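You operate a simulated robot arm through the tools that you are given. There is no shell and no other tool. Be economical: measure what you need, move in short steps, check, and stop when the job is done.

The job below is to be done with a simulated two-armed robot. You get a single attempt, and the scene is never put back.

JOB
Pick up the bobbin that says "23" from the top of the side table with one hand, pass it to the other hand and put it on the top of the sample table. Set down upright: bobbin.

The check looks at the end state, three seconds after you hand in, the way a careful person would. Anything else that was tipped, shoved, dropped, spilled or broken makes it a failure.

ROBOT AND FRAMES
Two 7-joint arms with two-finger grippers on one trunk, on a base that drives. Base frame: it is fixed to the floor where the robot stands at the start and does not move with it; the origin is under the middle of the robot, x ahead of it, y to its left, z up; the surface under the hand at the start is at about z = 0.82. Readings come in m, degrees, newtons and seconds.
The left shoulder is at the start at [0.024, 0.23, 1.153], the right one opposite. With the tool pointing down near the work surface each hand reaches from about 0.16 to 0.76 m from the robot's upright axis, wherever it stands, measured 20 degrees to its own side. Places, roughly: top of the sample table [0.7, 1.3, 0.8]. Payload 2.2 kg a hand.
Tool frame (each hand has its own): the origin (TCP) lies between the finger pads and is the grasp point; the fingertips stand 0.019 m ahead of it; z points along the fingers, y is the line along which they close. Largest opening 0.116 m; the body of the gripper starts 0.07 m behind the TCP.
Orientation is that of the tool frame in the base frame, as a unit quaternion [x, y, z, w]. With the fingers straight down and closing along the base's y, the tool's x points along the base's -x, its y along +y and its z along -z.

CONTROLS
- The arms move only by the tool jog_arm. It takes "left_targets", "right_targets" or both (then of equal length, played together; a hand with none holds still); each is a list of rows, each a list of 7 numbers: the shift along the tool's x, y, z in mm, then the turn, a rotation vector about the tool's x, y, z in degrees, then the gripper command, from -1 (fully open) to 1 (shut), values between in proportion. In form: [[tx, ty, tz, wx, wy, wz, grip], ...]. A call has 1 to 10 rows; each row shifts and turns the commanded pose from where the row before left it, along the tool's axes as they then stand. Rows are played at 5 a second. More than 0.05 m and 8.6 degrees between two rows, or a gripper value outside its range, and nothing of the call is played. Where a pose cannot be reached the arm comes as near as it can. A force on the tool above 40 N (or 10 N above the force at the start of the call, whichever is more), or a blocked arm, ends the call early, and 0.2 s more pass. The fingers move at their own pace and stop on an object; they squeeze with about 43 N. The grip force told is the motor's: it shows also when the fingers shut on nothing. Time passes only in rows, and 0.2 s behind the last, so rows that do not move let the fingers close. It gives the time, the measured TCP pose, the force on the tool (base axes), the opening and the grip force at its end, in the units of the frame above (readings bear some noise), with the torque about the TCP (base axes, N m) and any sound that the robot's microphone picked up.
- Cameras (640 x 400 px; columns grow to the right, rows downward): "scene" is now at [0.1273, 0.0528, 1.317]; the picture's right is [0.46, -0.89, 0.01], its down [-0.55, -0.30, -0.78] and it looks along [0.69, 0.35, -0.63] (base axes); focal length 258 px, centre (320, 200). "left" rides on the left gripper at [0.069, 0.015, -0.097] in its tool frame; the picture's right is [-0.21, 0.98, 0.00], its down [-0.76, -0.17, -0.63] and it looks along [-0.62, -0.14, 0.77] (tool axes); focal length 251 px, centre (320, 200). "right" rides on the right gripper at [0.069, -0.015, -0.097] in its tool frame; the picture's right is [0.21, 0.98, 0.00], its down [-0.76, 0.17, -0.63] and it looks along [-0.62, 0.13, 0.78] (tool axes); focal length 251 px, centre (320, 200). There is no depth. A picture from a camera that has moved, and an enlarged one, comes with that camera's place and axes in the base frame and with its lens. The place of the scene camera against the robot may be out by one fixed shift of up to 0.018 m in any direction.
- capture(camera): a new picture of that camera. No time passes.
- slide_trunk(by): slides the trunk up (or, below 0, down) by that many m; the arms and the scene camera ride with it, the base frame stays. It gives what a move gives, with no picture.
- steer(legs): drives the robot by 1 to 6 legs, each [ahead, left, turn to the left] in m, m and degrees, along the robot's own axes; the way and the turn of a leg run together, so that a leg with both is an arc; at most 1.5 m and 180 degrees a leg. The arms and the cameras ride along, it lands a little off, and it stops where it bumps. It gives what a move gives.
- pan_tilt(pan, tilt): turns the head with the scene camera to pan (to the left, within 80 degrees either way) and tilt (down, from -29 to 69), counted from straight ahead of the robot. It gives what a move gives.
- close_up(camera, box): a new picture of the part [left, top, right, bottom] of that camera's present view, enlarged. No time passes.
- close_job(): hands the job in; it is judged then, once.

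Go step by step. Nothing tells you exact positions but the pictures and the camera data: compare them with the known pose of the tool, close in by small moves and look again before you grip or let go. The budget is 120 turns and 88 pictures, counting those below and the enlarged ones. Unless the task says otherwise, let go and move clear before handing in, and close with one line.

The tools are called after "Emit:" as name(argument=value, ...) on one line, values as JSON. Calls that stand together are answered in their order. jog_arm: Moves the arms, as the interface text tells. Its arguments: {"type":"object","properties":{"left_targets":{"type":"array"},"right_targets":{"type":"array"}},"required":[]} The other tools are called the same way: slide_trunk (by) slides the trunk up or down; steer (legs) drives the base; pan_tilt (pan, tilt) turns the head that bears the scene camera; capture (camera) takes a picture; close_up (camera, box) takes an enlarged picture of a part of a camera's view; close_job () hands the job in.

At the start:

```text
time_s: 0.0
left_position: [0.3894, 0.5471, 1.025]
left_tool_rot: [0.0, 1.0, -0.001, 0.0]
left_ft_force: [-0.3, 0.3, 0.5]
left_wrist_torque: [0.01, -0.02, -0.01]
left_finger_gap: 0.1161
left_gripper_force: 0.0
right_position: [0.4714, 0.0445, 1.0271]
right_tool_rot: [0.0, 1.0, -0.002, 0.0]
right_ft_force: [-0.4, 0.2, -0.4]
right_wrist_torque: [0.02, -0.02, 0.0]
right_finger_gap: 0.1161
right_gripper_force: 0.0
trunk travel left (down, up): [-0.3, 0.19]
robot x, y, heading: [-0.0005, -0.0013, -0.1]
head pan, tilt: [27.5, 38.4]
```

scene: 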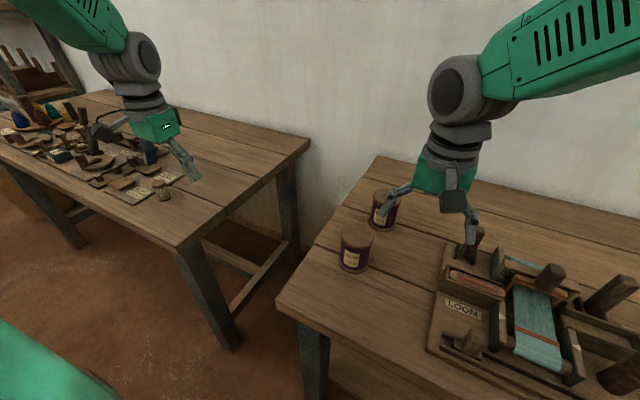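
right: 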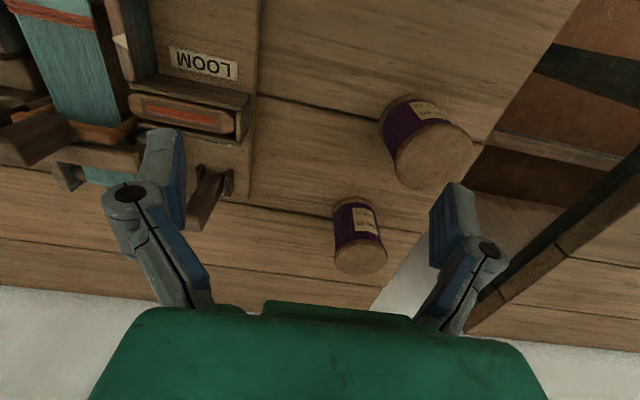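
left: 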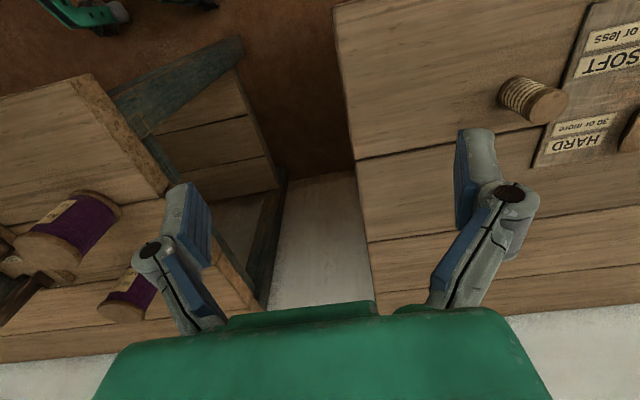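

I see two purple bobbins on the near table beside the loom, and the sample table off to the left. First I'll read the labels.

Emit:
close_up(camera="scene", box=[320, 170, 420, 290])

Emit:
close_up(camera="right", box=[310, 80, 490, 290])

```text
3.33 times, centred on (370, 230) of scene
camera zoom: at [0.1273, 0.0528, 1.317], right [0.46, -0.89, 0.01], down [-0.55, -0.3, -0.78], along [0.69, 0.35, -0.63], focal length 861 px, centre (153, 100)
```

zoom: 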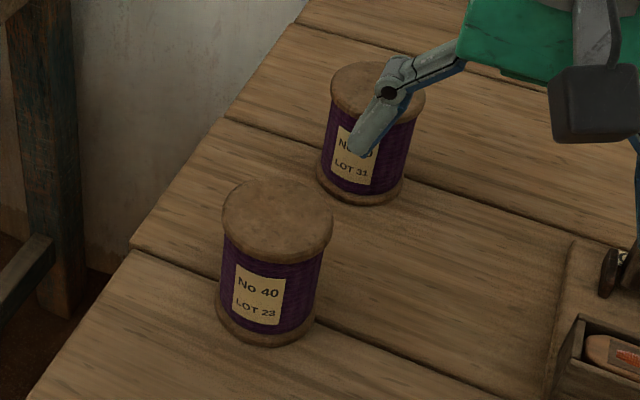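

```text
1.90 times, centred on (400, 185) of right
camera zoom: at [0.4033, 0.0285, 1.1224], right [-0.22, 0.98, 0.0], down [0.76, 0.17, 0.63], along [0.62, 0.13, -0.78], focal length 479 px, centre (168, 229)
```

zoom: 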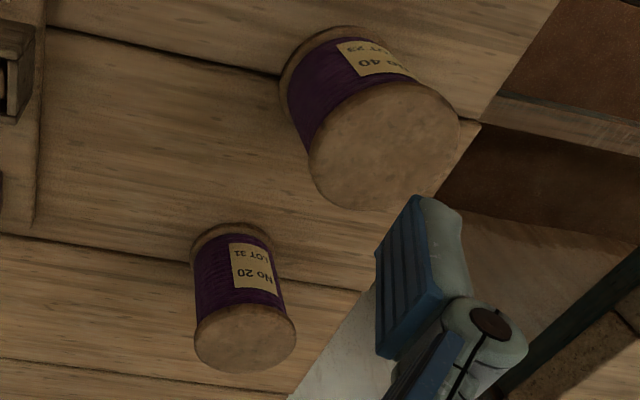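

The target is the nearer bobbin ("LOT 23"), at about (0.497, 0.157), about 0.09 tall and 0.07 across. I'll bring the right hand above it with the closing line turned 45°, which leaves the left hand room to take it later from the side.

Emit:
jog_arm(right_targets=[[-9, 37, 0, 0, 0, 0, -1], [-9, 38, 0, 0, 0, 0, -1], [-8, 37, 0, 0, 0, 0, -1], [0, 0, 0, 0, 0, -7.5, -1], [0, 0, 0, 0, 0, -7.5, -1], [0, 0, 0, 0, 0, -7.5, -1], [0, 0, 0, 0, 0, -7.5, -1], [0, 0, 0, 0, 0, -7.5, -1], [0, 0, 0, 0, 0, -7.5, -1], [0, 0, 0, 0, 0, 0, -1]])

Emit:
capture(camera="right")

Emit:
capture(camera="scene")

```text
time_s: 2.2
left_position: [0.3867, 0.5343, 1.034]
left_tool_rot: [0.0, 1.0, 0.005, 0.001]
left_ft_force: [-0.5, -1.0, -0.5]
left_wrist_torque: [-0.03, 0.0, -0.01]
left_finger_gap: 0.1159
left_gripper_force: 0.0
right_position: [0.5088, 0.1315, 1.0435]
right_tool_rot: [-0.369, 0.929, 0.017, 0.01]
right_ft_force: [0.9, -1.1, 1.4]
right_wrist_torque: [0.06, 0.05, -0.01]
right_finger_gap: 0.1158
right_gripper_force: 0.0
trunk travel left (down, up): [-0.3, 0.19]
robot x, y, heading: [-0.0003, 0.0005, -0.0]
head pan, tilt: [27.5, 38.4]
```

```text
82 pictures are left
camera right: at [0.4698, 0.0681, 1.1369], right [-0.83, 0.56, 0.02], down [0.43, 0.61, 0.66], along [0.36, 0.55, -0.75], focal length 251 px, centre (320, 200)
```

right: 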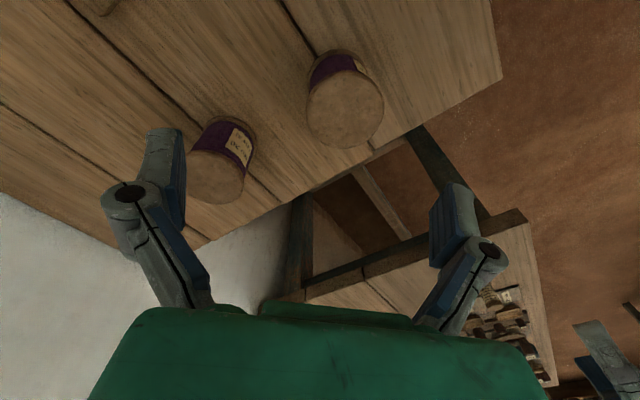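

```text
81 pictures are left
camera scene: at [0.1277, 0.0327, 1.3179], right [0.46, -0.89, 0.0], down [-0.55, -0.28, -0.78], along [0.69, 0.36, -0.62], focal length 258 px, centre (320, 200)
```

scene: 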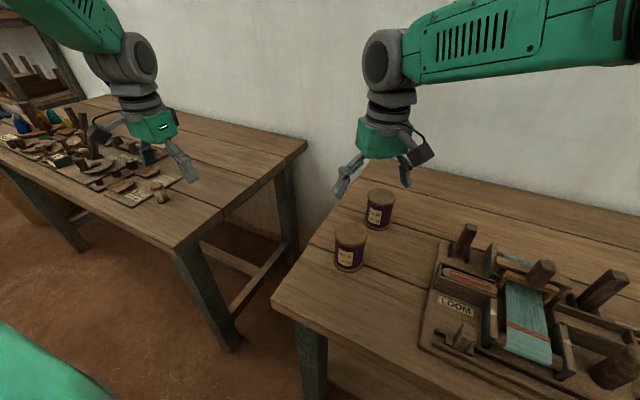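

The bobbin 23 is ahead of the right hand, and the whole upper body seems to have swayed slightly. I'll let it settle and read again before correcting.

Emit:
jog_arm(right_targets=[[0, 0, 0, 0, 0, 0, -1], [0, 0, 0, 0, 0, 0, -1], [0, 0, 0, 0, 0, 0, -1], [0, 0, 0, 0, 0, 0, -1]])

Emit:
capture(camera="right")

```text
time_s: 3.2
left_position: [0.386, 0.5452, 1.0289]
left_tool_rot: [-0.001, 1.0, 0.002, 0.002]
left_ft_force: [0.8, 0.8, -0.3]
left_wrist_torque: [-0.05, -0.01, -0.01]
left_finger_gap: 0.1162
left_gripper_force: 0.1
right_position: [0.5073, 0.142, 1.038]
right_tool_rot: [-0.369, 0.929, 0.012, 0.005]
right_ft_force: [0.4, 0.0, 0.6]
right_wrist_torque: [-0.05, -0.03, 0.01]
right_finger_gap: 0.1159
right_gripper_force: 0.0
trunk travel left (down, up): [-0.3, 0.19]
robot x, y, heading: [-0.0037, 0.0018, -0.3]
head pan, tilt: [27.5, 38.4]
```

```text
80 pictures are left
camera right: at [0.4685, 0.0812, 1.1328], right [-0.83, 0.56, 0.01], down [0.43, 0.62, 0.65], along [0.36, 0.54, -0.76], focal length 251 px, centre (320, 200)
```

right: 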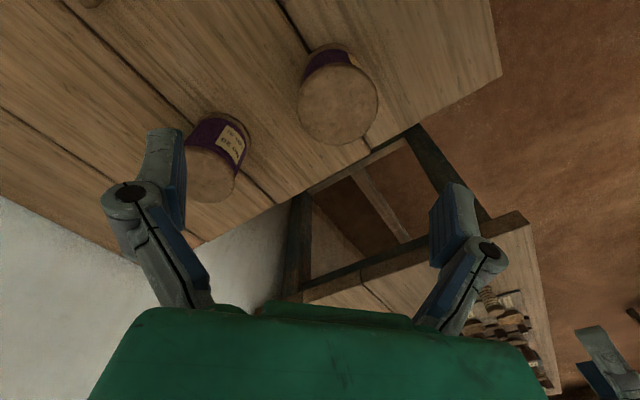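

Triangulated again, the bobbin's top centre is at about (0.499, 0.158, 0.909). I'll correct sideways, come down to just above it, let the sway settle and look.

Emit:
jog_arm(right_targets=[[-3, 9, 10, 0, 0, 0, -1], [-2, 8, 20, 0, 0, 0, -1], [0, 0, 20, 0, 0, 0, -1], [0, 0, 20, 0, 0, 0, -1], [0, 0, 10, 0, 0, 0, -1], [0, 0, 0, 0, 0, 0, -1], [0, 0, 0, 0, 0, 0, -1], [0, 0, 0, 0, 0, 0, -1], [0, 0, 0, 0, 0, 0, -1]])

Emit:
capture(camera="right")

Emit:
close_up(camera="scene", box=[280, 100, 480, 290])

```text
time_s: 5.2
left_position: [0.3861, 0.5389, 1.033]
left_tool_rot: [0.0, 1.0, 0.004, 0.0]
left_ft_force: [-0.3, -0.8, -1.0]
left_wrist_torque: [0.02, -0.01, 0.01]
left_finger_gap: 0.1161
left_gripper_force: 0.0
right_position: [0.4861, 0.1646, 0.9497]
right_tool_rot: [-0.384, 0.923, 0.003, 0.002]
right_ft_force: [0.4, -0.4, -1.0]
right_wrist_torque: [0.0, -0.01, -0.01]
right_finger_gap: 0.1161
right_gripper_force: 0.0
trunk travel left (down, up): [-0.3, 0.19]
robot x, y, heading: [0.0014, 0.0021, 0.2]
head pan, tilt: [27.5, 38.4]
```

```text
79 pictures are left
camera right: at [0.4496, 0.1032, 1.0444], right [-0.84, 0.54, 0.0], down [0.41, 0.65, 0.64], along [0.34, 0.54, -0.77], focal length 251 px, centre (320, 200)
```

right: 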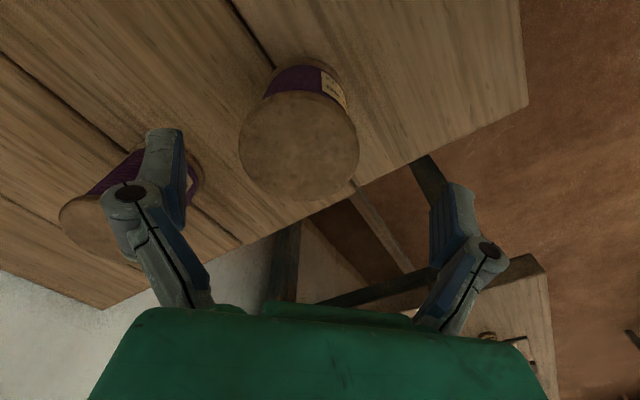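

```text
2.11 times, centred on (380, 195) of scene
camera zoom: at [0.1275, 0.0484, 1.3173], right [0.46, -0.89, 0.01], down [-0.55, -0.29, -0.78], along [0.69, 0.36, -0.63], focal length 544 px, centre (194, 210)
```

zoom: 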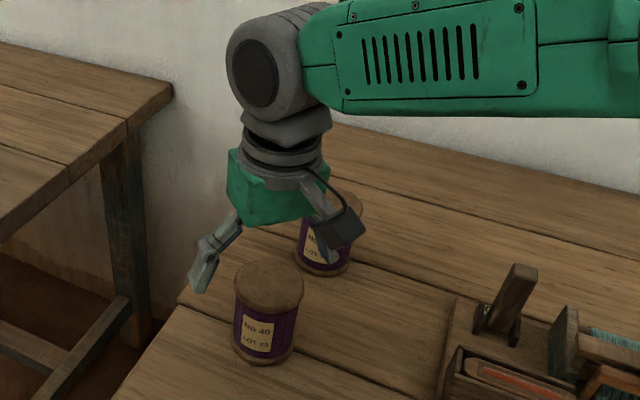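

The bobbin sits about 13 mm off along the closing line. I'll shift, let it settle and re-read before lowering around it.

Emit:
jog_arm(right_targets=[[0, -7, 0, 0, 0, 0, -1], [0, -6, 0, 0, 0, 0, -1], [0, 0, 0, 0, 0, 0, -1], [0, 0, 0, 0, 0, 0, -1], [0, 0, 0, 0, 0, 0, -1], [0, 0, 0, 0, 0, 0, -1], [0, 0, 0, 0, 0, 0, -1]])

Emit:
capture(camera="right")

```text
time_s: 6.8
left_position: [0.3867, 0.5419, 1.03]
left_tool_rot: [-0.001, 1.0, 0.003, 0.0]
left_ft_force: [0.3, 0.0, -0.9]
left_wrist_torque: [-0.06, 0.0, 0.0]
left_finger_gap: 0.1158
left_gripper_force: 0.0
right_position: [0.4935, 0.157, 0.9474]
right_tool_rot: [-0.384, 0.923, 0.001, 0.001]
right_ft_force: [0.1, -0.5, -1.2]
right_wrist_torque: [0.0, -0.04, -0.02]
right_finger_gap: 0.1161
right_gripper_force: 0.1
trunk travel left (down, up): [-0.3, 0.19]
robot x, y, heading: [0.0019, -0.0021, -0.3]
head pan, tilt: [27.5, 38.4]
```

```text
77 pictures are left
camera right: at [0.4573, 0.0975, 1.0434], right [-0.84, 0.54, 0.0], down [0.41, 0.65, 0.63], along [0.34, 0.54, -0.77], focal length 251 px, centre (320, 200)
```

right: 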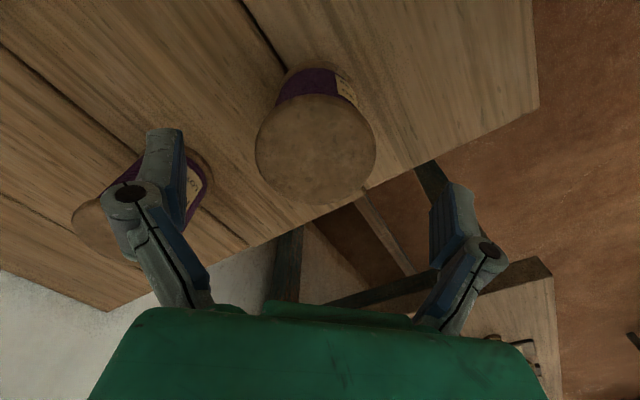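

It is now centred to within about 3 mm. I'll come down 60 mm so the pads sit on the upper part, then close.

Emit:
jog_arm(right_targets=[[0, -2, 15, 0, 0, 0, -1], [0, 0, 15, 0, 0, 0, -1], [0, 0, 15, 0, 0, 0, -1], [0, 0, 15, 0, 0, 0, -1], [0, 0, 0, 0, 0, 0, -1], [0, 0, 0, 0, 0, 0, -1]])

Emit:
capture(camera="right")

Emit:
close_up(camera="scene", box=[280, 100, 480, 290])

```text
time_s: 8.2
left_position: [0.3868, 0.5339, 1.0329]
left_tool_rot: [0.0, 1.0, 0.006, 0.001]
left_ft_force: [0.1, -0.1, 0.1]
left_wrist_torque: [-0.01, 0.0, 0.03]
left_finger_gap: 0.1159
left_gripper_force: 0.0
right_position: [0.4982, 0.1471, 0.8889]
right_tool_rot: [-0.383, 0.924, 0.006, 0.003]
right_ft_force: [0.7, 0.4, 0.0]
right_wrist_torque: [0.01, 0.04, -0.02]
right_finger_gap: 0.1158
right_gripper_force: 0.0
trunk travel left (down, up): [-0.3, 0.19]
robot x, y, heading: [-0.0034, -0.0013, -0.0]
head pan, tilt: [27.5, 38.4]
```

```text
76 pictures are left
camera right: at [0.4607, 0.0857, 0.984], right [-0.84, 0.54, 0.0], down [0.42, 0.65, 0.64], along [0.34, 0.54, -0.77], focal length 251 px, centre (320, 200)
```

right: 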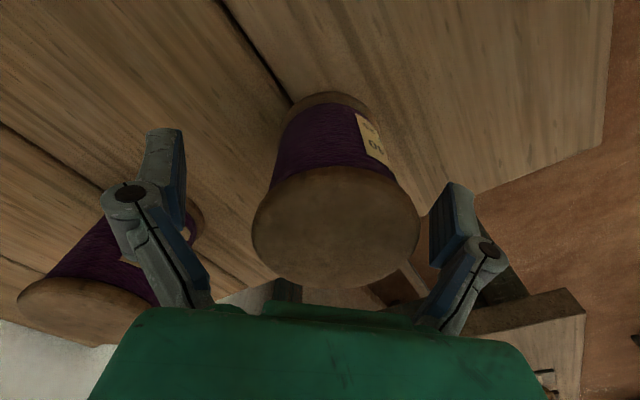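

```text
2.11 times, centred on (380, 195) of scene
camera zoom: at [0.1277, 0.036, 1.3177], right [0.46, -0.89, 0.0], down [-0.55, -0.29, -0.78], along [0.69, 0.36, -0.62], focal length 544 px, centre (194, 210)
```

zoom: 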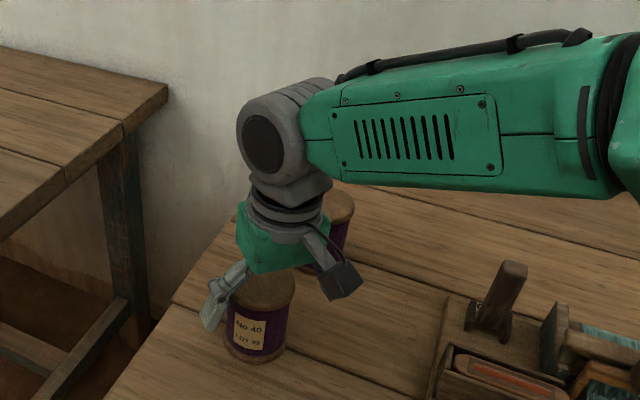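

The bobbin is between the fingers, within a few millimetres and moving with a slight body sway. I'll nudge towards the mean and close in stages.

Emit:
jog_arm(right_targets=[[-3, 4, 0, 0, 0, 0, -0.8], [0, 0, 0, 0, 0, 0, -0.6], [0, 0, 0, 0, 0, 0, -0.4], [0, 0, 0, 0, 0, 0, -0.2], [0, 0, 0, 0, 0, 0, 0.2], [0, 0, 0, 0, 0, 0, 1], [0, 0, 0, 0, 0, 0, 1]])

Emit:
capture(camera="right")

```text
time_s: 9.8
left_position: [0.3857, 0.535, 1.0323]
left_tool_rot: [-0.001, 1.0, 0.005, 0.001]
left_ft_force: [-0.6, 0.4, 0.2]
left_wrist_torque: [-0.02, 0.0, -0.02]
left_finger_gap: 0.1158
left_gripper_force: 0.1
right_position: [0.4968, 0.154, 0.8884]
right_tool_rot: [-0.384, 0.923, 0.004, 0.003]
right_ft_force: [1.7, 2.3, 5.3]
right_wrist_torque: [0.02, -0.23, 0.1]
right_finger_gap: 0.0723
right_gripper_force: 42.8
trunk travel left (down, up): [-0.3, 0.19]
robot x, y, heading: [-0.0011, 0.0014, -0.0]
head pan, tilt: [27.5, 38.4]
```

```text
74 pictures are left
camera right: at [0.4595, 0.0938, 0.9844], right [-0.84, 0.54, 0.0], down [0.41, 0.65, 0.64], along [0.34, 0.54, -0.77], focal length 251 px, centre (320, 200)
```

right: 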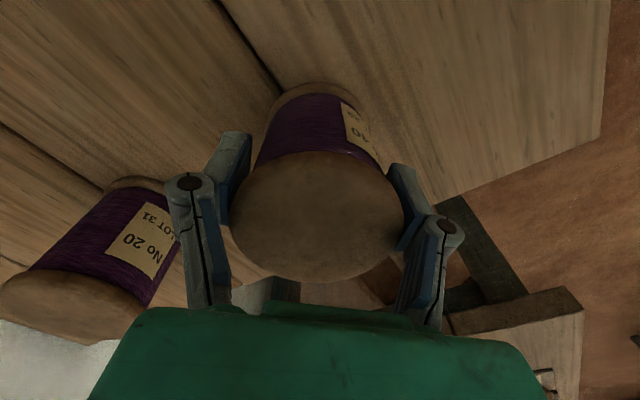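

The grip is solid (gap 72 mm, 43 N). Lifting straight up.

Emit:
jog_arm(right_targets=[[0, 0, -10, 0, 0, 0, 1], [0, 0, -20, 0, 0, 0, 1], [0, 0, -25, 0, 0, 0, 1], [0, 0, -25, 0, 0, 0, 1], [0, 0, -25, 0, 0, 0, 1], [0, 0, -25, 0, 0, 0, 1], [0, 0, -25, 0, 0, 0, 1], [0, 0, -15, 0, 0, 0, 1], [0, 0, 0, 0, 0, 0, 1]])

Emit:
capture(camera="scene")

Emit:
capture(camera="right")

```text
time_s: 11.8
left_position: [0.3861, 0.5351, 1.0326]
left_tool_rot: [-0.001, 1.0, 0.006, 0.001]
left_ft_force: [0.3, -0.2, 0.1]
left_wrist_torque: [0.02, 0.02, -0.02]
left_finger_gap: 0.116
left_gripper_force: 0.0
right_position: [0.5033, 0.1481, 1.0578]
right_tool_rot: [-0.374, 0.927, 0.011, -0.002]
right_ft_force: [0.5, -0.2, -1.1]
right_wrist_torque: [0.01, 0.0, 0.02]
right_finger_gap: 0.0722
right_gripper_force: 42.8
trunk travel left (down, up): [-0.3, 0.19]
robot x, y, heading: [-0.0003, 0.0003, 0.1]
head pan, tilt: [27.5, 38.4]
```

```text
73 pictures are left
camera scene: at [0.1279, 0.041, 1.3175], right [0.46, -0.89, 0.0], down [-0.55, -0.29, -0.78], along [0.69, 0.36, -0.63], focal length 258 px, centre (320, 200)
```

scene: 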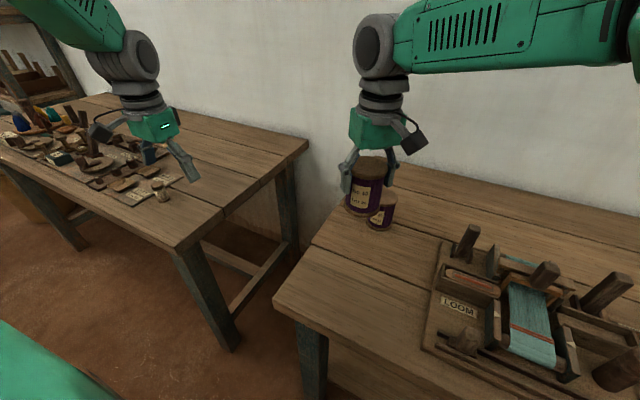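

```text
72 pictures are left
camera right: at [0.4658, 0.0869, 1.1526], right [-0.83, 0.55, 0.02], down [0.44, 0.63, 0.64], along [0.34, 0.54, -0.77], focal length 251 px, centre (320, 200)
```

right: 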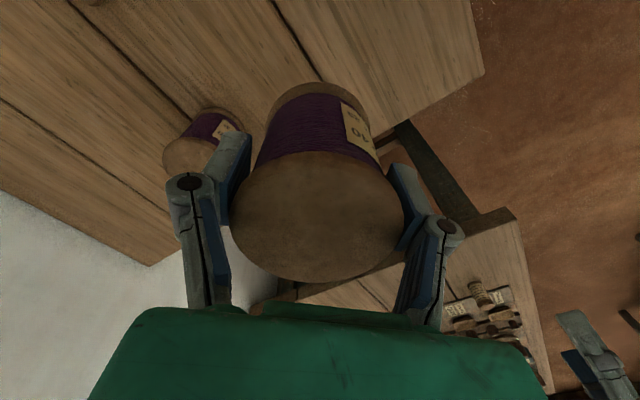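

The bobbin is held upright and lifted. Now I'll turn the left hand so it can come in horizontally from the left with its camera on top: roll first, then tilt. I'll also turn the right hand back some 24° so its closing line matches the left's approach.

Emit:
jog_arm(left_targets=[[0, 0, 0, 0, 0, -8, -1], [0, 0, 0, 0, 0, -8, -1], [0, 0, 0, 0, 0, -8, -1], [0, 0, 0, 0, 0, -8, -1], [0, 0, 0, 0, 0, -8, -1], [0, 0, 0, 0, 0, -8, -1], [0, 0, 0, 0, 0, -8, -1], [0, 0, 0, 0, 0, -8, -1], [0, 0, 0, 0, 0, -8, -1], [0, 0, 0, 0, 0, -8, -1]], right_targets=[[0, 0, 0, 0, 0, 4, 1], [0, 0, 0, 0, 0, 4, 1], [0, 0, 0, 0, 0, 4, 1], [0, 0, 0, 0, 0, 4, 1], [0, 0, 0, 0, 0, 4, 1], [0, 0, 0, 0, 0, 4, 1], [0, 0, 0, 0, 0, 0, 1], [0, 0, 0, 0, 0, 0, 1], [0, 0, 0, 0, 0, 0, 1], [0, 0, 0, 0, 0, 0, 1]])

Emit:
jog_arm(left_targets=[[0, 0, 0, 0, 0, -8, -1], [0, 0, 0, 0, 0, -8, -1], [0, 0, 0, 0, 0, -8, -1], [0, 0, 0, 0, 0, -6, -1], [0, 0, 0, 0, 0, 0, -1], [0, 0, 0, 0, 0, 0, -1]])

Emit:
capture(camera="scene")

```text
time_s: 14.0
left_position: [0.3871, 0.5346, 1.0331]
left_tool_rot: [-0.644, 0.765, 0.003, 0.004]
left_ft_force: [-0.5, -0.5, 0.0]
left_wrist_torque: [-0.01, 0.02, 0.02]
left_finger_gap: 0.1161
left_gripper_force: 0.1
right_position: [0.5053, 0.1444, 1.0632]
right_tool_rot: [-0.173, 0.985, 0.012, 0.001]
right_ft_force: [-0.6, 0.2, -1.2]
right_wrist_torque: [0.03, -0.01, -0.04]
right_finger_gap: 0.072
right_gripper_force: 42.6
trunk travel left (down, up): [-0.3, 0.19]
robot x, y, heading: [0.0004, -0.0018, 0.3]
head pan, tilt: [27.5, 38.4]
```

```text
time_s: 15.4
left_position: [0.3878, 0.5363, 1.0328]
left_tool_rot: [0.819, -0.573, -0.002, -0.003]
left_ft_force: [-0.4, 0.0, -1.1]
left_wrist_torque: [-0.01, -0.02, 0.05]
left_finger_gap: 0.1159
left_gripper_force: 0.1
right_position: [0.5057, 0.1446, 1.0635]
right_tool_rot: [-0.172, 0.985, 0.012, 0.001]
right_ft_force: [0.2, 0.4, -1.5]
right_wrist_torque: [-0.01, 0.02, -0.03]
right_finger_gap: 0.072
right_gripper_force: 43.2
trunk travel left (down, up): [-0.3, 0.19]
robot x, y, heading: [0.0008, 0.0021, -0.1]
head pan, tilt: [27.5, 38.4]
```

```text
71 pictures are left
camera scene: at [0.1282, 0.0402, 1.3175], right [0.46, -0.89, 0.0], down [-0.55, -0.29, -0.78], along [0.69, 0.36, -0.63], focal length 258 px, centre (320, 200)
```

scene: 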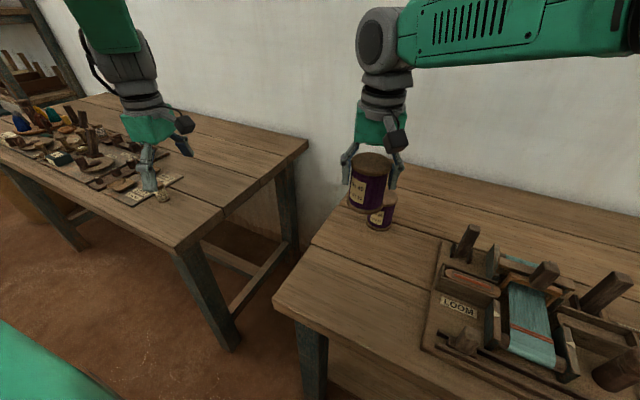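

The roll completed. Now I'll tilt the left tool up to horizontal, pointing towards the bobbin.

Emit:
jog_arm(left_targets=[[0, 0, 0, 0, 8, 0, -1], [0, 0, 0, 0, 8, 0, -1], [0, 0, 0, 0, 8, 0, -1], [0, 0, 0, 0, 8, 0, -1], [0, 0, 0, 0, 8, 0, -1], [0, 0, 0, 0, 0, 0, -1]])

Emit:
jog_arm(left_targets=[[0, 0, 0, 0, 8, 0, -1], [0, 0, 0, 0, 8, 0, -1], [0, 0, 0, 0, 8, 0, -1], [0, 0, 0, 0, 8, 0, -1], [0, 0, 0, 0, 8, 0, -1], [0, 0, 0, 0, 8, 0, -1], [0, 0, 0, 0, 2, 0, -1], [0, 0, 0, 0, 0, 0, -1], [0, 0, 0, 0, 0, 0, -1]])

Emit:
capture(camera="scene")

Emit:
capture(camera="left")

```text
time_s: 16.8
left_position: [0.3864, 0.5357, 1.0325]
left_tool_rot: [0.77, -0.541, 0.278, 0.192]
left_ft_force: [-0.2, -0.7, 0.3]
left_wrist_torque: [-0.04, -0.02, -0.02]
left_finger_gap: 0.1161
left_gripper_force: 0.0
right_position: [0.5045, 0.1478, 1.0616]
right_tool_rot: [-0.174, 0.985, 0.012, 0.0]
right_ft_force: [-1.1, 0.2, -1.9]
right_wrist_torque: [-0.03, 0.04, -0.01]
right_finger_gap: 0.0722
right_gripper_force: 42.9
trunk travel left (down, up): [-0.3, 0.19]
robot x, y, heading: [0.0001, 0.0012, 0.1]
head pan, tilt: [27.5, 38.4]
```

```text
time_s: 18.8
left_position: [0.3868, 0.5353, 1.0325]
left_tool_rot: [0.581, -0.409, 0.578, 0.402]
left_ft_force: [0.6, 0.5, -0.1]
left_wrist_torque: [-0.02, 0.0, -0.03]
left_finger_gap: 0.1162
left_gripper_force: 0.1
right_position: [0.503, 0.1472, 1.0637]
right_tool_rot: [-0.174, 0.985, 0.011, 0.001]
right_ft_force: [0.5, -0.6, -1.2]
right_wrist_torque: [0.03, 0.04, -0.02]
right_finger_gap: 0.072
right_gripper_force: 43.0
trunk travel left (down, up): [-0.3, 0.19]
robot x, y, heading: [-0.0007, -0.0004, -0.0]
head pan, tilt: [27.5, 38.4]
```

```text
70 pictures are left
camera scene: at [0.1274, 0.0423, 1.3175], right [0.46, -0.89, 0.0], down [-0.55, -0.29, -0.78], along [0.69, 0.36, -0.63], focal length 258 px, centre (320, 200)
```

scene: 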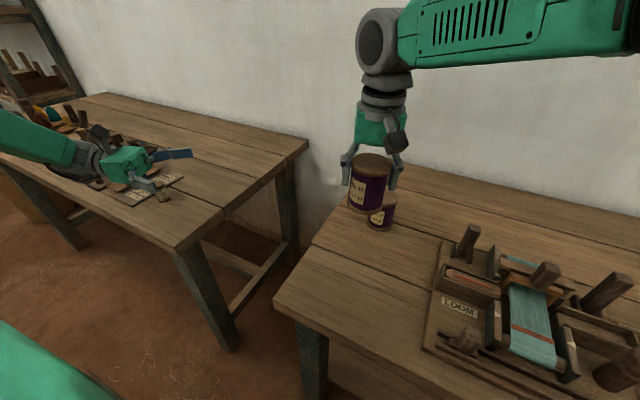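

```text
69 pictures are left
camera left: at [0.3388, 0.6218, 1.1025], right [-0.92, -0.33, -0.22], down [-0.06, 0.66, -0.75], along [0.39, -0.67, -0.62], focal length 251 px, centre (320, 200)
```

left: 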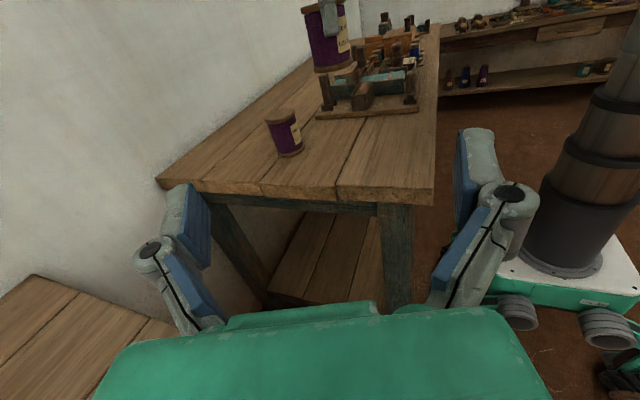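

Everything matches: the left tool is horizontal, pointing at the bobbin, with 0.405 m still to go along the fingers and 23 mm sideways. I'll go to about 0.155 m short and check.

Emit:
jog_arm(left_targets=[[1, 4, 20, 0, 0, 0, -1], [1, 4, 30, 0, 0, 0, -1], [1, 4, 30, 0, 0, 0, -1], [1, 4, 30, 0, 0, 0, -1], [1, 4, 30, 0, 0, 0, -1], [0, 3, 30, 0, 0, 0, -1], [0, 0, 30, 0, 0, 0, -1], [0, 0, 30, 0, 0, 0, -1], [0, 0, 20, 0, 0, 0, -1], [0, 0, 0, 0, 0, 0, -1]])

Emit:
jog_arm(left_targets=[[0, 0, 0, 0, 0, 0, -1], [0, 0, 0, 0, 0, 0, -1], [0, 0, 0, 0, 0, 0, -1]])

Emit:
capture(camera="scene")

Emit:
capture(camera="left")

```text
time_s: 21.0
left_position: [0.4528, 0.293, 1.0367]
left_tool_rot: [0.581, -0.408, 0.578, 0.402]
left_ft_force: [-0.4, -0.6, -0.2]
left_wrist_torque: [0.03, -0.04, -0.02]
left_finger_gap: 0.116
left_gripper_force: 0.0
right_position: [0.5053, 0.1453, 1.0649]
right_tool_rot: [-0.174, 0.985, 0.011, 0.003]
right_ft_force: [-0.4, 0.0, -0.9]
right_wrist_torque: [0.01, -0.01, -0.01]
right_finger_gap: 0.0721
right_gripper_force: 42.5
trunk travel left (down, up): [-0.3, 0.19]
robot x, y, heading: [-0.003, 0.0004, -0.1]
head pan, tilt: [27.5, 38.4]
```

```text
time_s: 21.8
left_position: [0.4518, 0.292, 1.036]
left_tool_rot: [0.581, -0.409, 0.577, 0.402]
left_ft_force: [0.1, 0.0, 0.1]
left_wrist_torque: [-0.03, 0.01, 0.01]
left_finger_gap: 0.1158
left_gripper_force: 0.0
right_position: [0.5055, 0.146, 1.0652]
right_tool_rot: [-0.173, 0.985, 0.011, 0.003]
right_ft_force: [0.2, -0.1, -2.1]
right_wrist_torque: [-0.02, 0.0, 0.02]
right_finger_gap: 0.0721
right_gripper_force: 42.8
trunk travel left (down, up): [-0.3, 0.19]
robot x, y, heading: [0.0008, -0.0008, -0.0]
head pan, tilt: [27.5, 38.4]
```

```text
68 pictures are left
camera scene: at [0.1279, 0.0416, 1.3175], right [0.46, -0.89, 0.0], down [-0.55, -0.29, -0.78], along [0.69, 0.36, -0.63], focal length 258 px, centre (320, 200)
```

scene: 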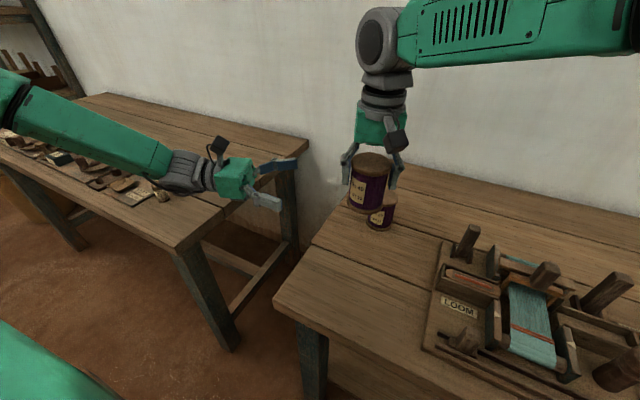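

```text
67 pictures are left
camera left: at [0.4035, 0.3779, 1.1063], right [-0.92, -0.33, -0.22], down [-0.06, 0.66, -0.75], along [0.39, -0.67, -0.62], focal length 251 px, centre (320, 200)
```

left: 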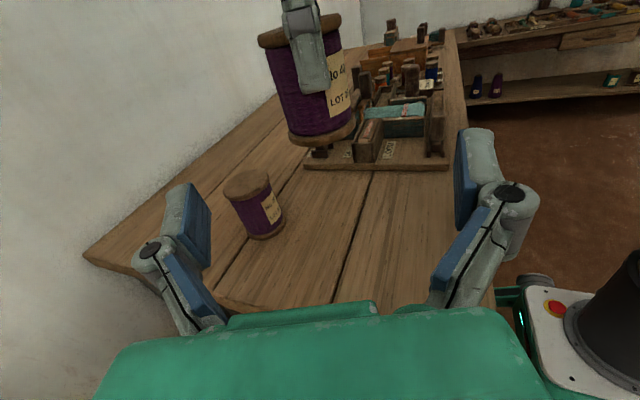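

The alignment is good: 4 mm sideways and about 0.152 m forward. I'll advance 100 mm, then check.

Emit:
jog_arm(left_targets=[[1, -2, 15, 0, 0, 0, -1], [1, -2, 20, 0, 0, 0, -1], [0, 0, 20, 0, 0, 0, -1], [0, 0, 20, 0, 0, 0, -1], [0, 0, 15, 0, 0, 0, -1], [0, 0, 10, 0, 0, 0, -1], [0, 0, 0, 0, 0, 0, -1], [0, 0, 0, 0, 0, 0, -1]])

Emit:
capture(camera="left")

Emit:
close_up(camera="scene", box=[240, 70, 460, 250])

Emit:
capture(camera="right")

```text
time_s: 23.6
left_position: [0.4892, 0.2008, 1.0365]
left_tool_rot: [0.581, -0.409, 0.578, 0.402]
left_ft_force: [-0.9, -0.1, 0.8]
left_wrist_torque: [0.0, 0.0, -0.02]
left_finger_gap: 0.1161
left_gripper_force: 0.1
right_position: [0.5063, 0.1463, 1.0651]
right_tool_rot: [-0.172, 0.985, 0.012, 0.003]
right_ft_force: [0.0, -0.5, 0.0]
right_wrist_torque: [-0.02, 0.02, 0.0]
right_finger_gap: 0.0718
right_gripper_force: 42.8
trunk travel left (down, up): [-0.3, 0.19]
robot x, y, heading: [0.0007, 0.0005, -0.1]
head pan, tilt: [27.5, 38.4]
```

```text
66 pictures are left
camera left: at [0.441, 0.2861, 1.1058], right [-0.92, -0.33, -0.22], down [-0.06, 0.66, -0.75], along [0.39, -0.67, -0.62], focal length 251 px, centre (320, 200)
```

left: 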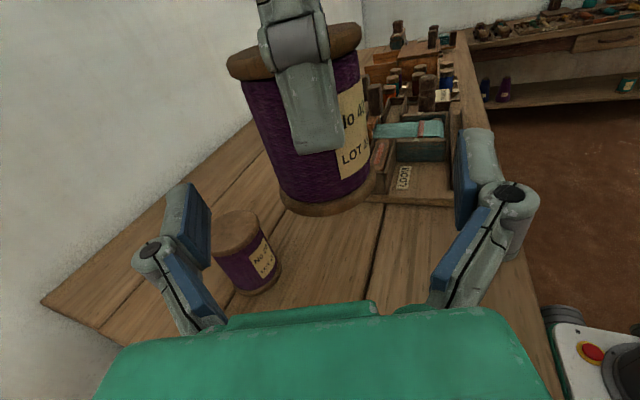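

```text
2.22 times, centred on (350, 160) of scene
camera zoom: at [0.1283, 0.0409, 1.3175], right [0.46, -0.89, 0.0], down [-0.55, -0.29, -0.78], along [0.69, 0.36, -0.63], focal length 574 px, centre (253, 289)
```

zoom: 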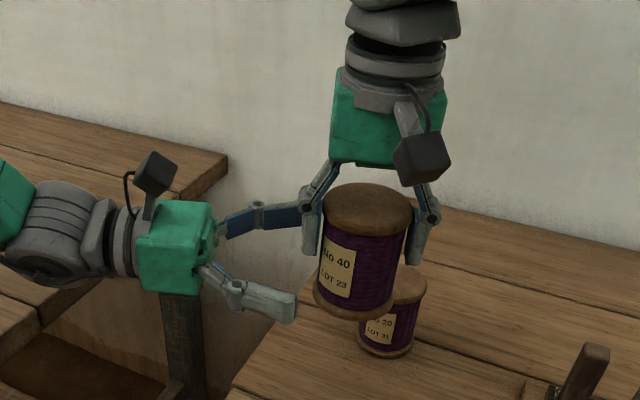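

```text
64 pictures are left
camera right: at [0.4469, 0.1052, 1.1592], right [-0.53, 0.85, 0.02], down [0.66, 0.4, 0.64], along [0.53, 0.36, -0.77], focal length 251 px, centre (320, 200)
```

right: 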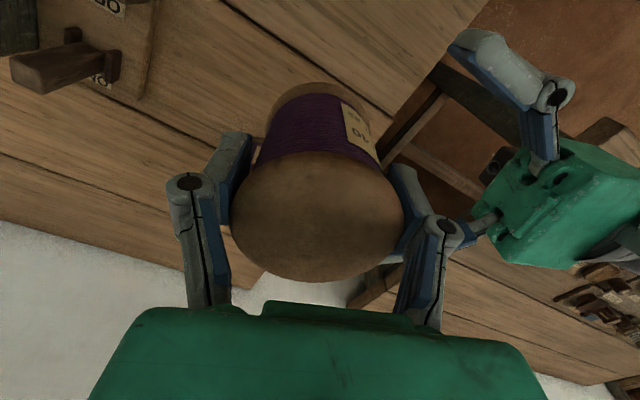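

The left fingers straddle the bobbin's line well (about 3 mm off). I'll advance the last 50 mm with the fingers open.

Emit:
jog_arm(left_targets=[[1, -2, 10, 0, 0, 0, -1], [1, -1, 10, 0, 0, 0, -1], [0, 0, 10, 0, 0, 0, -1], [0, 0, 10, 0, 0, 0, -1], [0, 0, 10, 0, 0, 0, -1], [0, 0, 0, 0, 0, 0, -1], [0, 0, 0, 0, 0, 0, -1]])

Emit:
capture(camera="left")

Emit:
close_up(camera="scene", box=[260, 70, 460, 230])

Emit:
capture(camera="right")

```text
time_s: 25.2
left_position: [0.5103, 0.1551, 1.0376]
left_tool_rot: [0.581, -0.409, 0.577, 0.402]
left_ft_force: [0.8, 0.4, 0.2]
left_wrist_torque: [-0.03, -0.01, 0.01]
left_finger_gap: 0.1159
left_gripper_force: 0.1
right_position: [0.5054, 0.145, 1.0646]
right_tool_rot: [-0.172, 0.985, 0.012, 0.002]
right_ft_force: [0.4, -0.2, -1.6]
right_wrist_torque: [0.03, 0.02, -0.03]
right_finger_gap: 0.0718
right_gripper_force: 42.6
trunk travel left (down, up): [-0.3, 0.19]
robot x, y, heading: [0.001, -0.0038, 0.1]
head pan, tilt: [27.5, 38.4]
```

```text
63 pictures are left
camera left: at [0.4614, 0.2409, 1.1067], right [-0.92, -0.33, -0.22], down [-0.06, 0.66, -0.75], along [0.39, -0.67, -0.62], focal length 251 px, centre (320, 200)
```

left: 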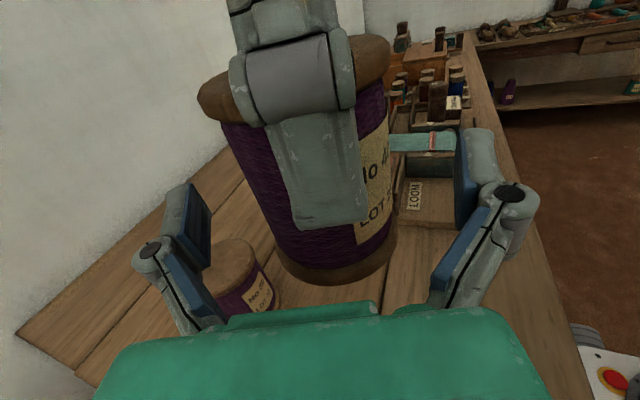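

```text
2.50 times, centred on (360, 150) of scene
camera zoom: at [0.1285, 0.0406, 1.3175], right [0.46, -0.89, 0.0], down [-0.55, -0.29, -0.78], along [0.69, 0.36, -0.63], focal length 646 px, centre (220, 325)
```

zoom: 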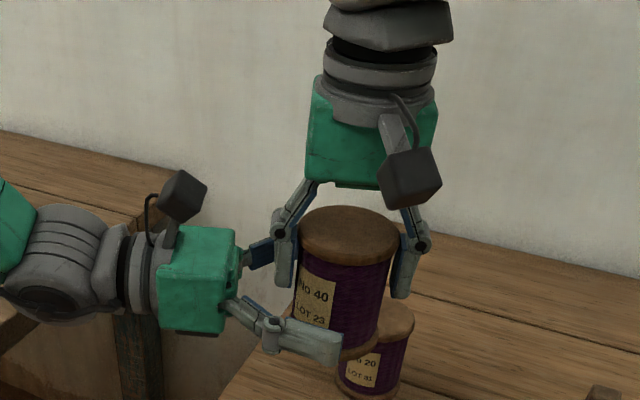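

```text
61 pictures are left
camera right: at [0.4471, 0.105, 1.1592], right [-0.53, 0.85, 0.02], down [0.66, 0.4, 0.64], along [0.53, 0.36, -0.77], focal length 251 px, centre (320, 200)
```

right: 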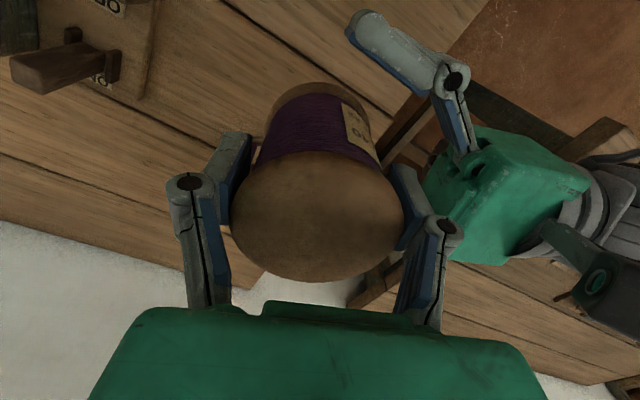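

There is clear room between the left palm and the right finger. I'll advance 8 mm more and then close the left fingers in stages.

Emit:
jog_arm(left_targets=[[0, 0, 8, 0, 0, 0, -1], [0, 0, 0, 0, 0, 0, -0.8], [0, 0, 0, 0, 0, 0, -0.6], [0, 0, 0, 0, 0, 0, -0.4], [0, 0, 0, 0, 0, 0, -0.25], [0, 0, 0, 0, 0, 0, -0.1], [0, 0, 0, 0, 0, 0, 0.3], [0, 0, 0, 0, 0, 0, 1], [0, 0, 0, 0, 0, 0, 1]])

Emit:
capture(camera="left")

Emit:
close_up(camera="scene", box=[260, 70, 460, 230])

```text
time_s: 27.2
left_position: [0.5127, 0.1478, 1.038]
left_tool_rot: [0.581, -0.409, 0.577, 0.402]
left_ft_force: [-4.7, -0.2, 0.0]
left_wrist_torque: [-0.07, 0.22, 0.02]
left_finger_gap: 0.0697
left_gripper_force: 42.9
right_position: [0.5056, 0.1451, 1.0641]
right_tool_rot: [-0.172, 0.985, 0.012, 0.002]
right_ft_force: [4.6, -0.1, -0.7]
right_wrist_torque: [0.09, -0.33, -0.06]
right_finger_gap: 0.0719
right_gripper_force: 43.0
trunk travel left (down, up): [-0.3, 0.19]
robot x, y, heading: [-0.0001, 0.0016, -0.1]
head pan, tilt: [27.5, 38.4]
```

```text
60 pictures are left
camera left: at [0.464, 0.2335, 1.1078], right [-0.92, -0.33, -0.22], down [-0.06, 0.66, -0.75], along [0.39, -0.68, -0.62], focal length 251 px, centre (320, 200)
```

left: 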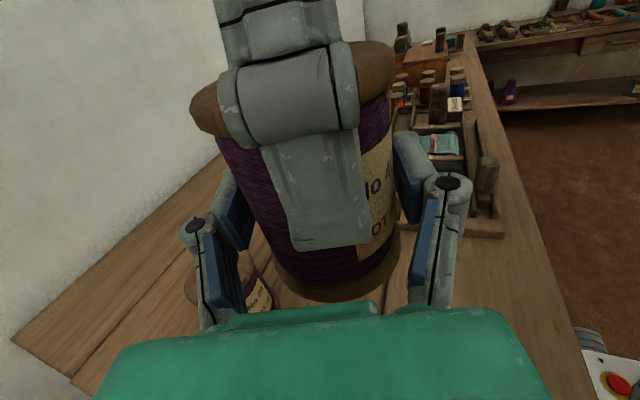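

```text
2.50 times, centred on (360, 150) of scene
camera zoom: at [0.1285, 0.0406, 1.3175], right [0.46, -0.89, 0.0], down [-0.55, -0.29, -0.78], along [0.69, 0.36, -0.63], focal length 646 px, centre (220, 325)
```

zoom: 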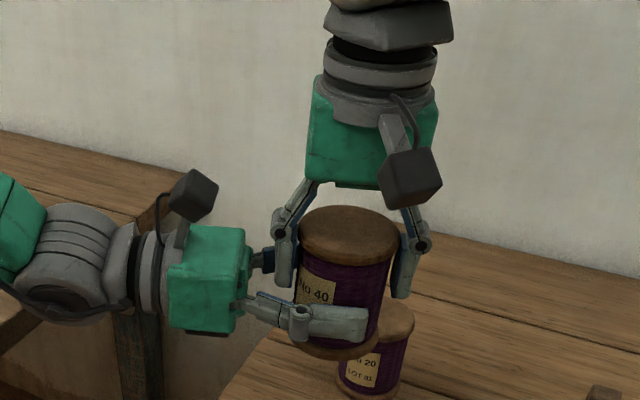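

The left hand has a firm hold (gap 70 mm, 43 N). I'll open the right only partly, since the left palm is near, and draw it straight up.

Emit:
jog_arm(right_targets=[[0, 0, 0, 0, 0, 0, -0.35], [0, 0, 0, 0, 0, 0, -0.45], [0, 0, 0, 0, 0, 0, -0.48], [0, 0, 0, 0, 0, 0, -0.48]])

Emit:
capture(camera="right")

Emit:
close_up(camera="scene", box=[260, 70, 460, 230])

```text
time_s: 28.2
left_position: [0.5117, 0.148, 1.0379]
left_tool_rot: [0.58, -0.409, 0.577, 0.403]
left_ft_force: [0.3, -0.9, -0.1]
left_wrist_torque: [0.03, -0.03, -0.01]
left_finger_gap: 0.0697
left_gripper_force: 42.0
right_position: [0.5053, 0.1456, 1.0645]
right_tool_rot: [-0.172, 0.985, 0.012, 0.003]
right_ft_force: [-0.3, -0.4, -0.5]
right_wrist_torque: [-0.03, 0.01, -0.01]
right_finger_gap: 0.0858
right_gripper_force: 0.0
trunk travel left (down, up): [-0.3, 0.19]
robot x, y, heading: [0.0002, 0.0014, 0.1]
head pan, tilt: [27.5, 38.4]
```

```text
58 pictures are left
camera right: at [0.447, 0.105, 1.1592], right [-0.53, 0.85, 0.02], down [0.66, 0.4, 0.64], along [0.53, 0.36, -0.77], focal length 251 px, centre (320, 200)
```

right: 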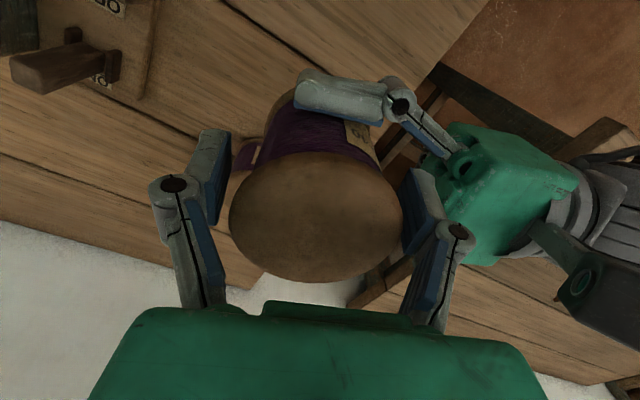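

```text
2.50 times, centred on (360, 150) of scene
camera zoom: at [0.1285, 0.0406, 1.3175], right [0.46, -0.89, 0.0], down [-0.55, -0.29, -0.78], along [0.69, 0.36, -0.63], focal length 646 px, centre (220, 325)
```

zoom: 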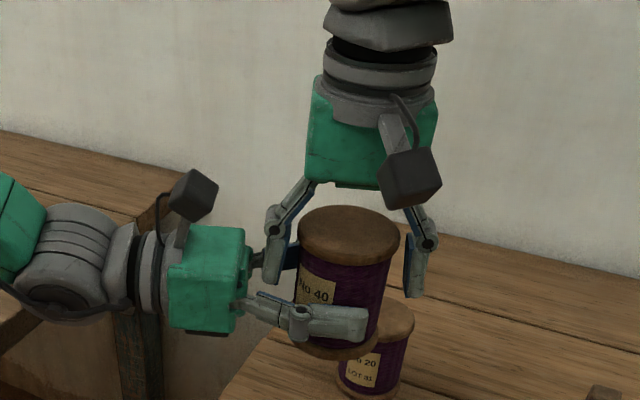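

The right grip is released with no force. Raising the right hand clear.

Emit:
jog_arm(right_targets=[[0, 2, -5, 0, 0, 0, -0.5], [0, 1, -10, 0, 0, 0, -0.52], [0, 0, -15, 0, 0, 0, -0.55], [0, 0, -20, 0, 0, 0, -0.55], [0, 0, -25, 0, 0, 0, -0.55], [0, 0, -25, 0, 0, 0, -0.55], [0, 0, -20, 0, 0, 0, -0.55], [0, 0, 0, 0, 0, 0, -0.55]])

Emit:
capture(camera="scene")

Emit:
capture(camera="left")

```text
time_s: 30.0
left_position: [0.5137, 0.1478, 1.0379]
left_tool_rot: [0.581, -0.408, 0.578, 0.402]
left_ft_force: [-0.5, 1.1, -0.5]
left_wrist_torque: [-0.03, 0.0, 0.0]
left_finger_gap: 0.0697
left_gripper_force: 43.4
right_position: [0.5019, 0.1514, 1.1765]
right_tool_rot: [-0.177, 0.984, 0.006, 0.0]
right_ft_force: [0.0, -1.0, 0.4]
right_wrist_torque: [-0.04, -0.01, -0.01]
right_finger_gap: 0.0902
right_gripper_force: 0.1
trunk travel left (down, up): [-0.3, 0.19]
robot x, y, heading: [-0.0007, 0.0003, -0.3]
head pan, tilt: [27.5, 38.4]
```

```text
56 pictures are left
camera scene: at [0.1285, 0.0407, 1.3175], right [0.46, -0.89, 0.0], down [-0.55, -0.29, -0.78], along [0.69, 0.36, -0.63], focal length 258 px, centre (320, 200)
```

scene: 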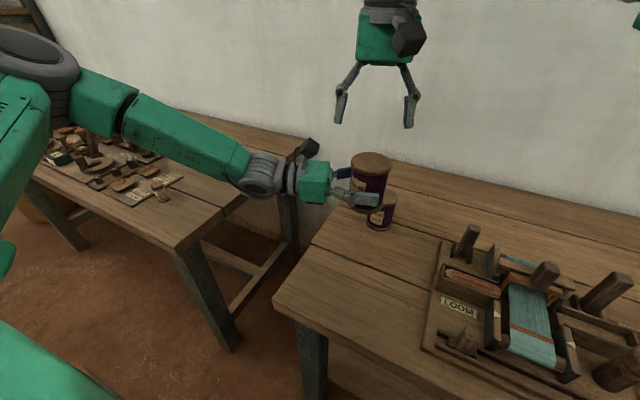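

```text
55 pictures are left
camera left: at [0.4642, 0.2336, 1.1078], right [-0.92, -0.33, -0.22], down [-0.06, 0.66, -0.75], along [0.39, -0.67, -0.62], focal length 251 px, centre (320, 200)
```

left: 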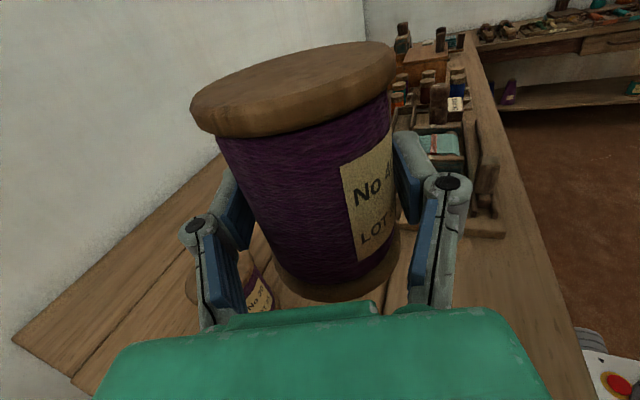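

The handover succeeded: the left hand alone holds the bobbin upright. The sample table's near edge is at x≈0.35 and its right end at y≈0.57, with a bare strip up to about y≈0.82. I'll move the right hand away to the right, move the left outward, and turn it to point forward so that its wrist stays off the clutter when placing.

Emit:
jog_arm(left_targets=[[0, -10, -28, 0, 0, 0, 1], [0, -10, -28, 0, 0, 0, 1], [0, -10, -28, 0, 0, 0, 1], [0, -10, -28, 0, 0, 0, 1], [0, -10, -28, 0, 0, 0, 1], [0, 0, 0, 7, 0, 0, 1], [0, 0, 0, 7, 0, 0, 1], [0, 0, 0, 7, 0, 0, 1], [0, 0, 0, 7, 0, 0, 1], [0, 0, 0, 7, 0, 0, 1]], right_targets=[[10, -28, 0, 0, 0, 0, -0.55], [14, -38, 0, 0, 0, 0, -0.55], [14, -38, 0, 0, 0, 0, -0.55], [14, -38, 0, 0, 0, 0, -0.55], [14, -38, 0, 0, 0, 0, -0.55], [0, 0, 0, 0, 0, 0, -0.55], [0, 0, 0, 0, 0, 0, -0.55], [0, 0, 0, 0, 0, 0, -0.55], [0, 0, 0, 0, 0, 0, -0.55], [0, 0, 0, 0, 0, 0, -0.55]])

Emit:
capture(camera="scene")

```text
time_s: 32.2
left_position: [0.5108, 0.2945, 1.0388]
left_tool_rot: [0.675, -0.216, 0.673, 0.209]
left_ft_force: [-0.2, -0.1, 1.1]
left_wrist_torque: [-0.02, 0.0, 0.02]
left_finger_gap: 0.0697
left_gripper_force: 43.2
right_position: [0.4992, -0.0365, 1.1773]
right_tool_rot: [-0.183, 0.983, 0.005, 0.002]
right_ft_force: [-0.8, -0.6, 0.1]
right_wrist_torque: [-0.01, 0.01, 0.03]
right_finger_gap: 0.0901
right_gripper_force: 0.0
trunk travel left (down, up): [-0.3, 0.19]
robot x, y, heading: [-0.0005, -0.0023, -0.1]
head pan, tilt: [27.5, 38.4]
```

```text
54 pictures are left
camera scene: at [0.1275, 0.0395, 1.3176], right [0.46, -0.89, 0.0], down [-0.55, -0.29, -0.78], along [0.69, 0.36, -0.63], focal length 258 px, centre (320, 200)
```

scene: 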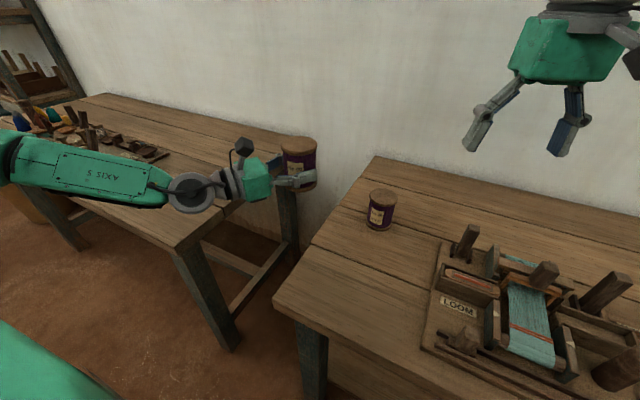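

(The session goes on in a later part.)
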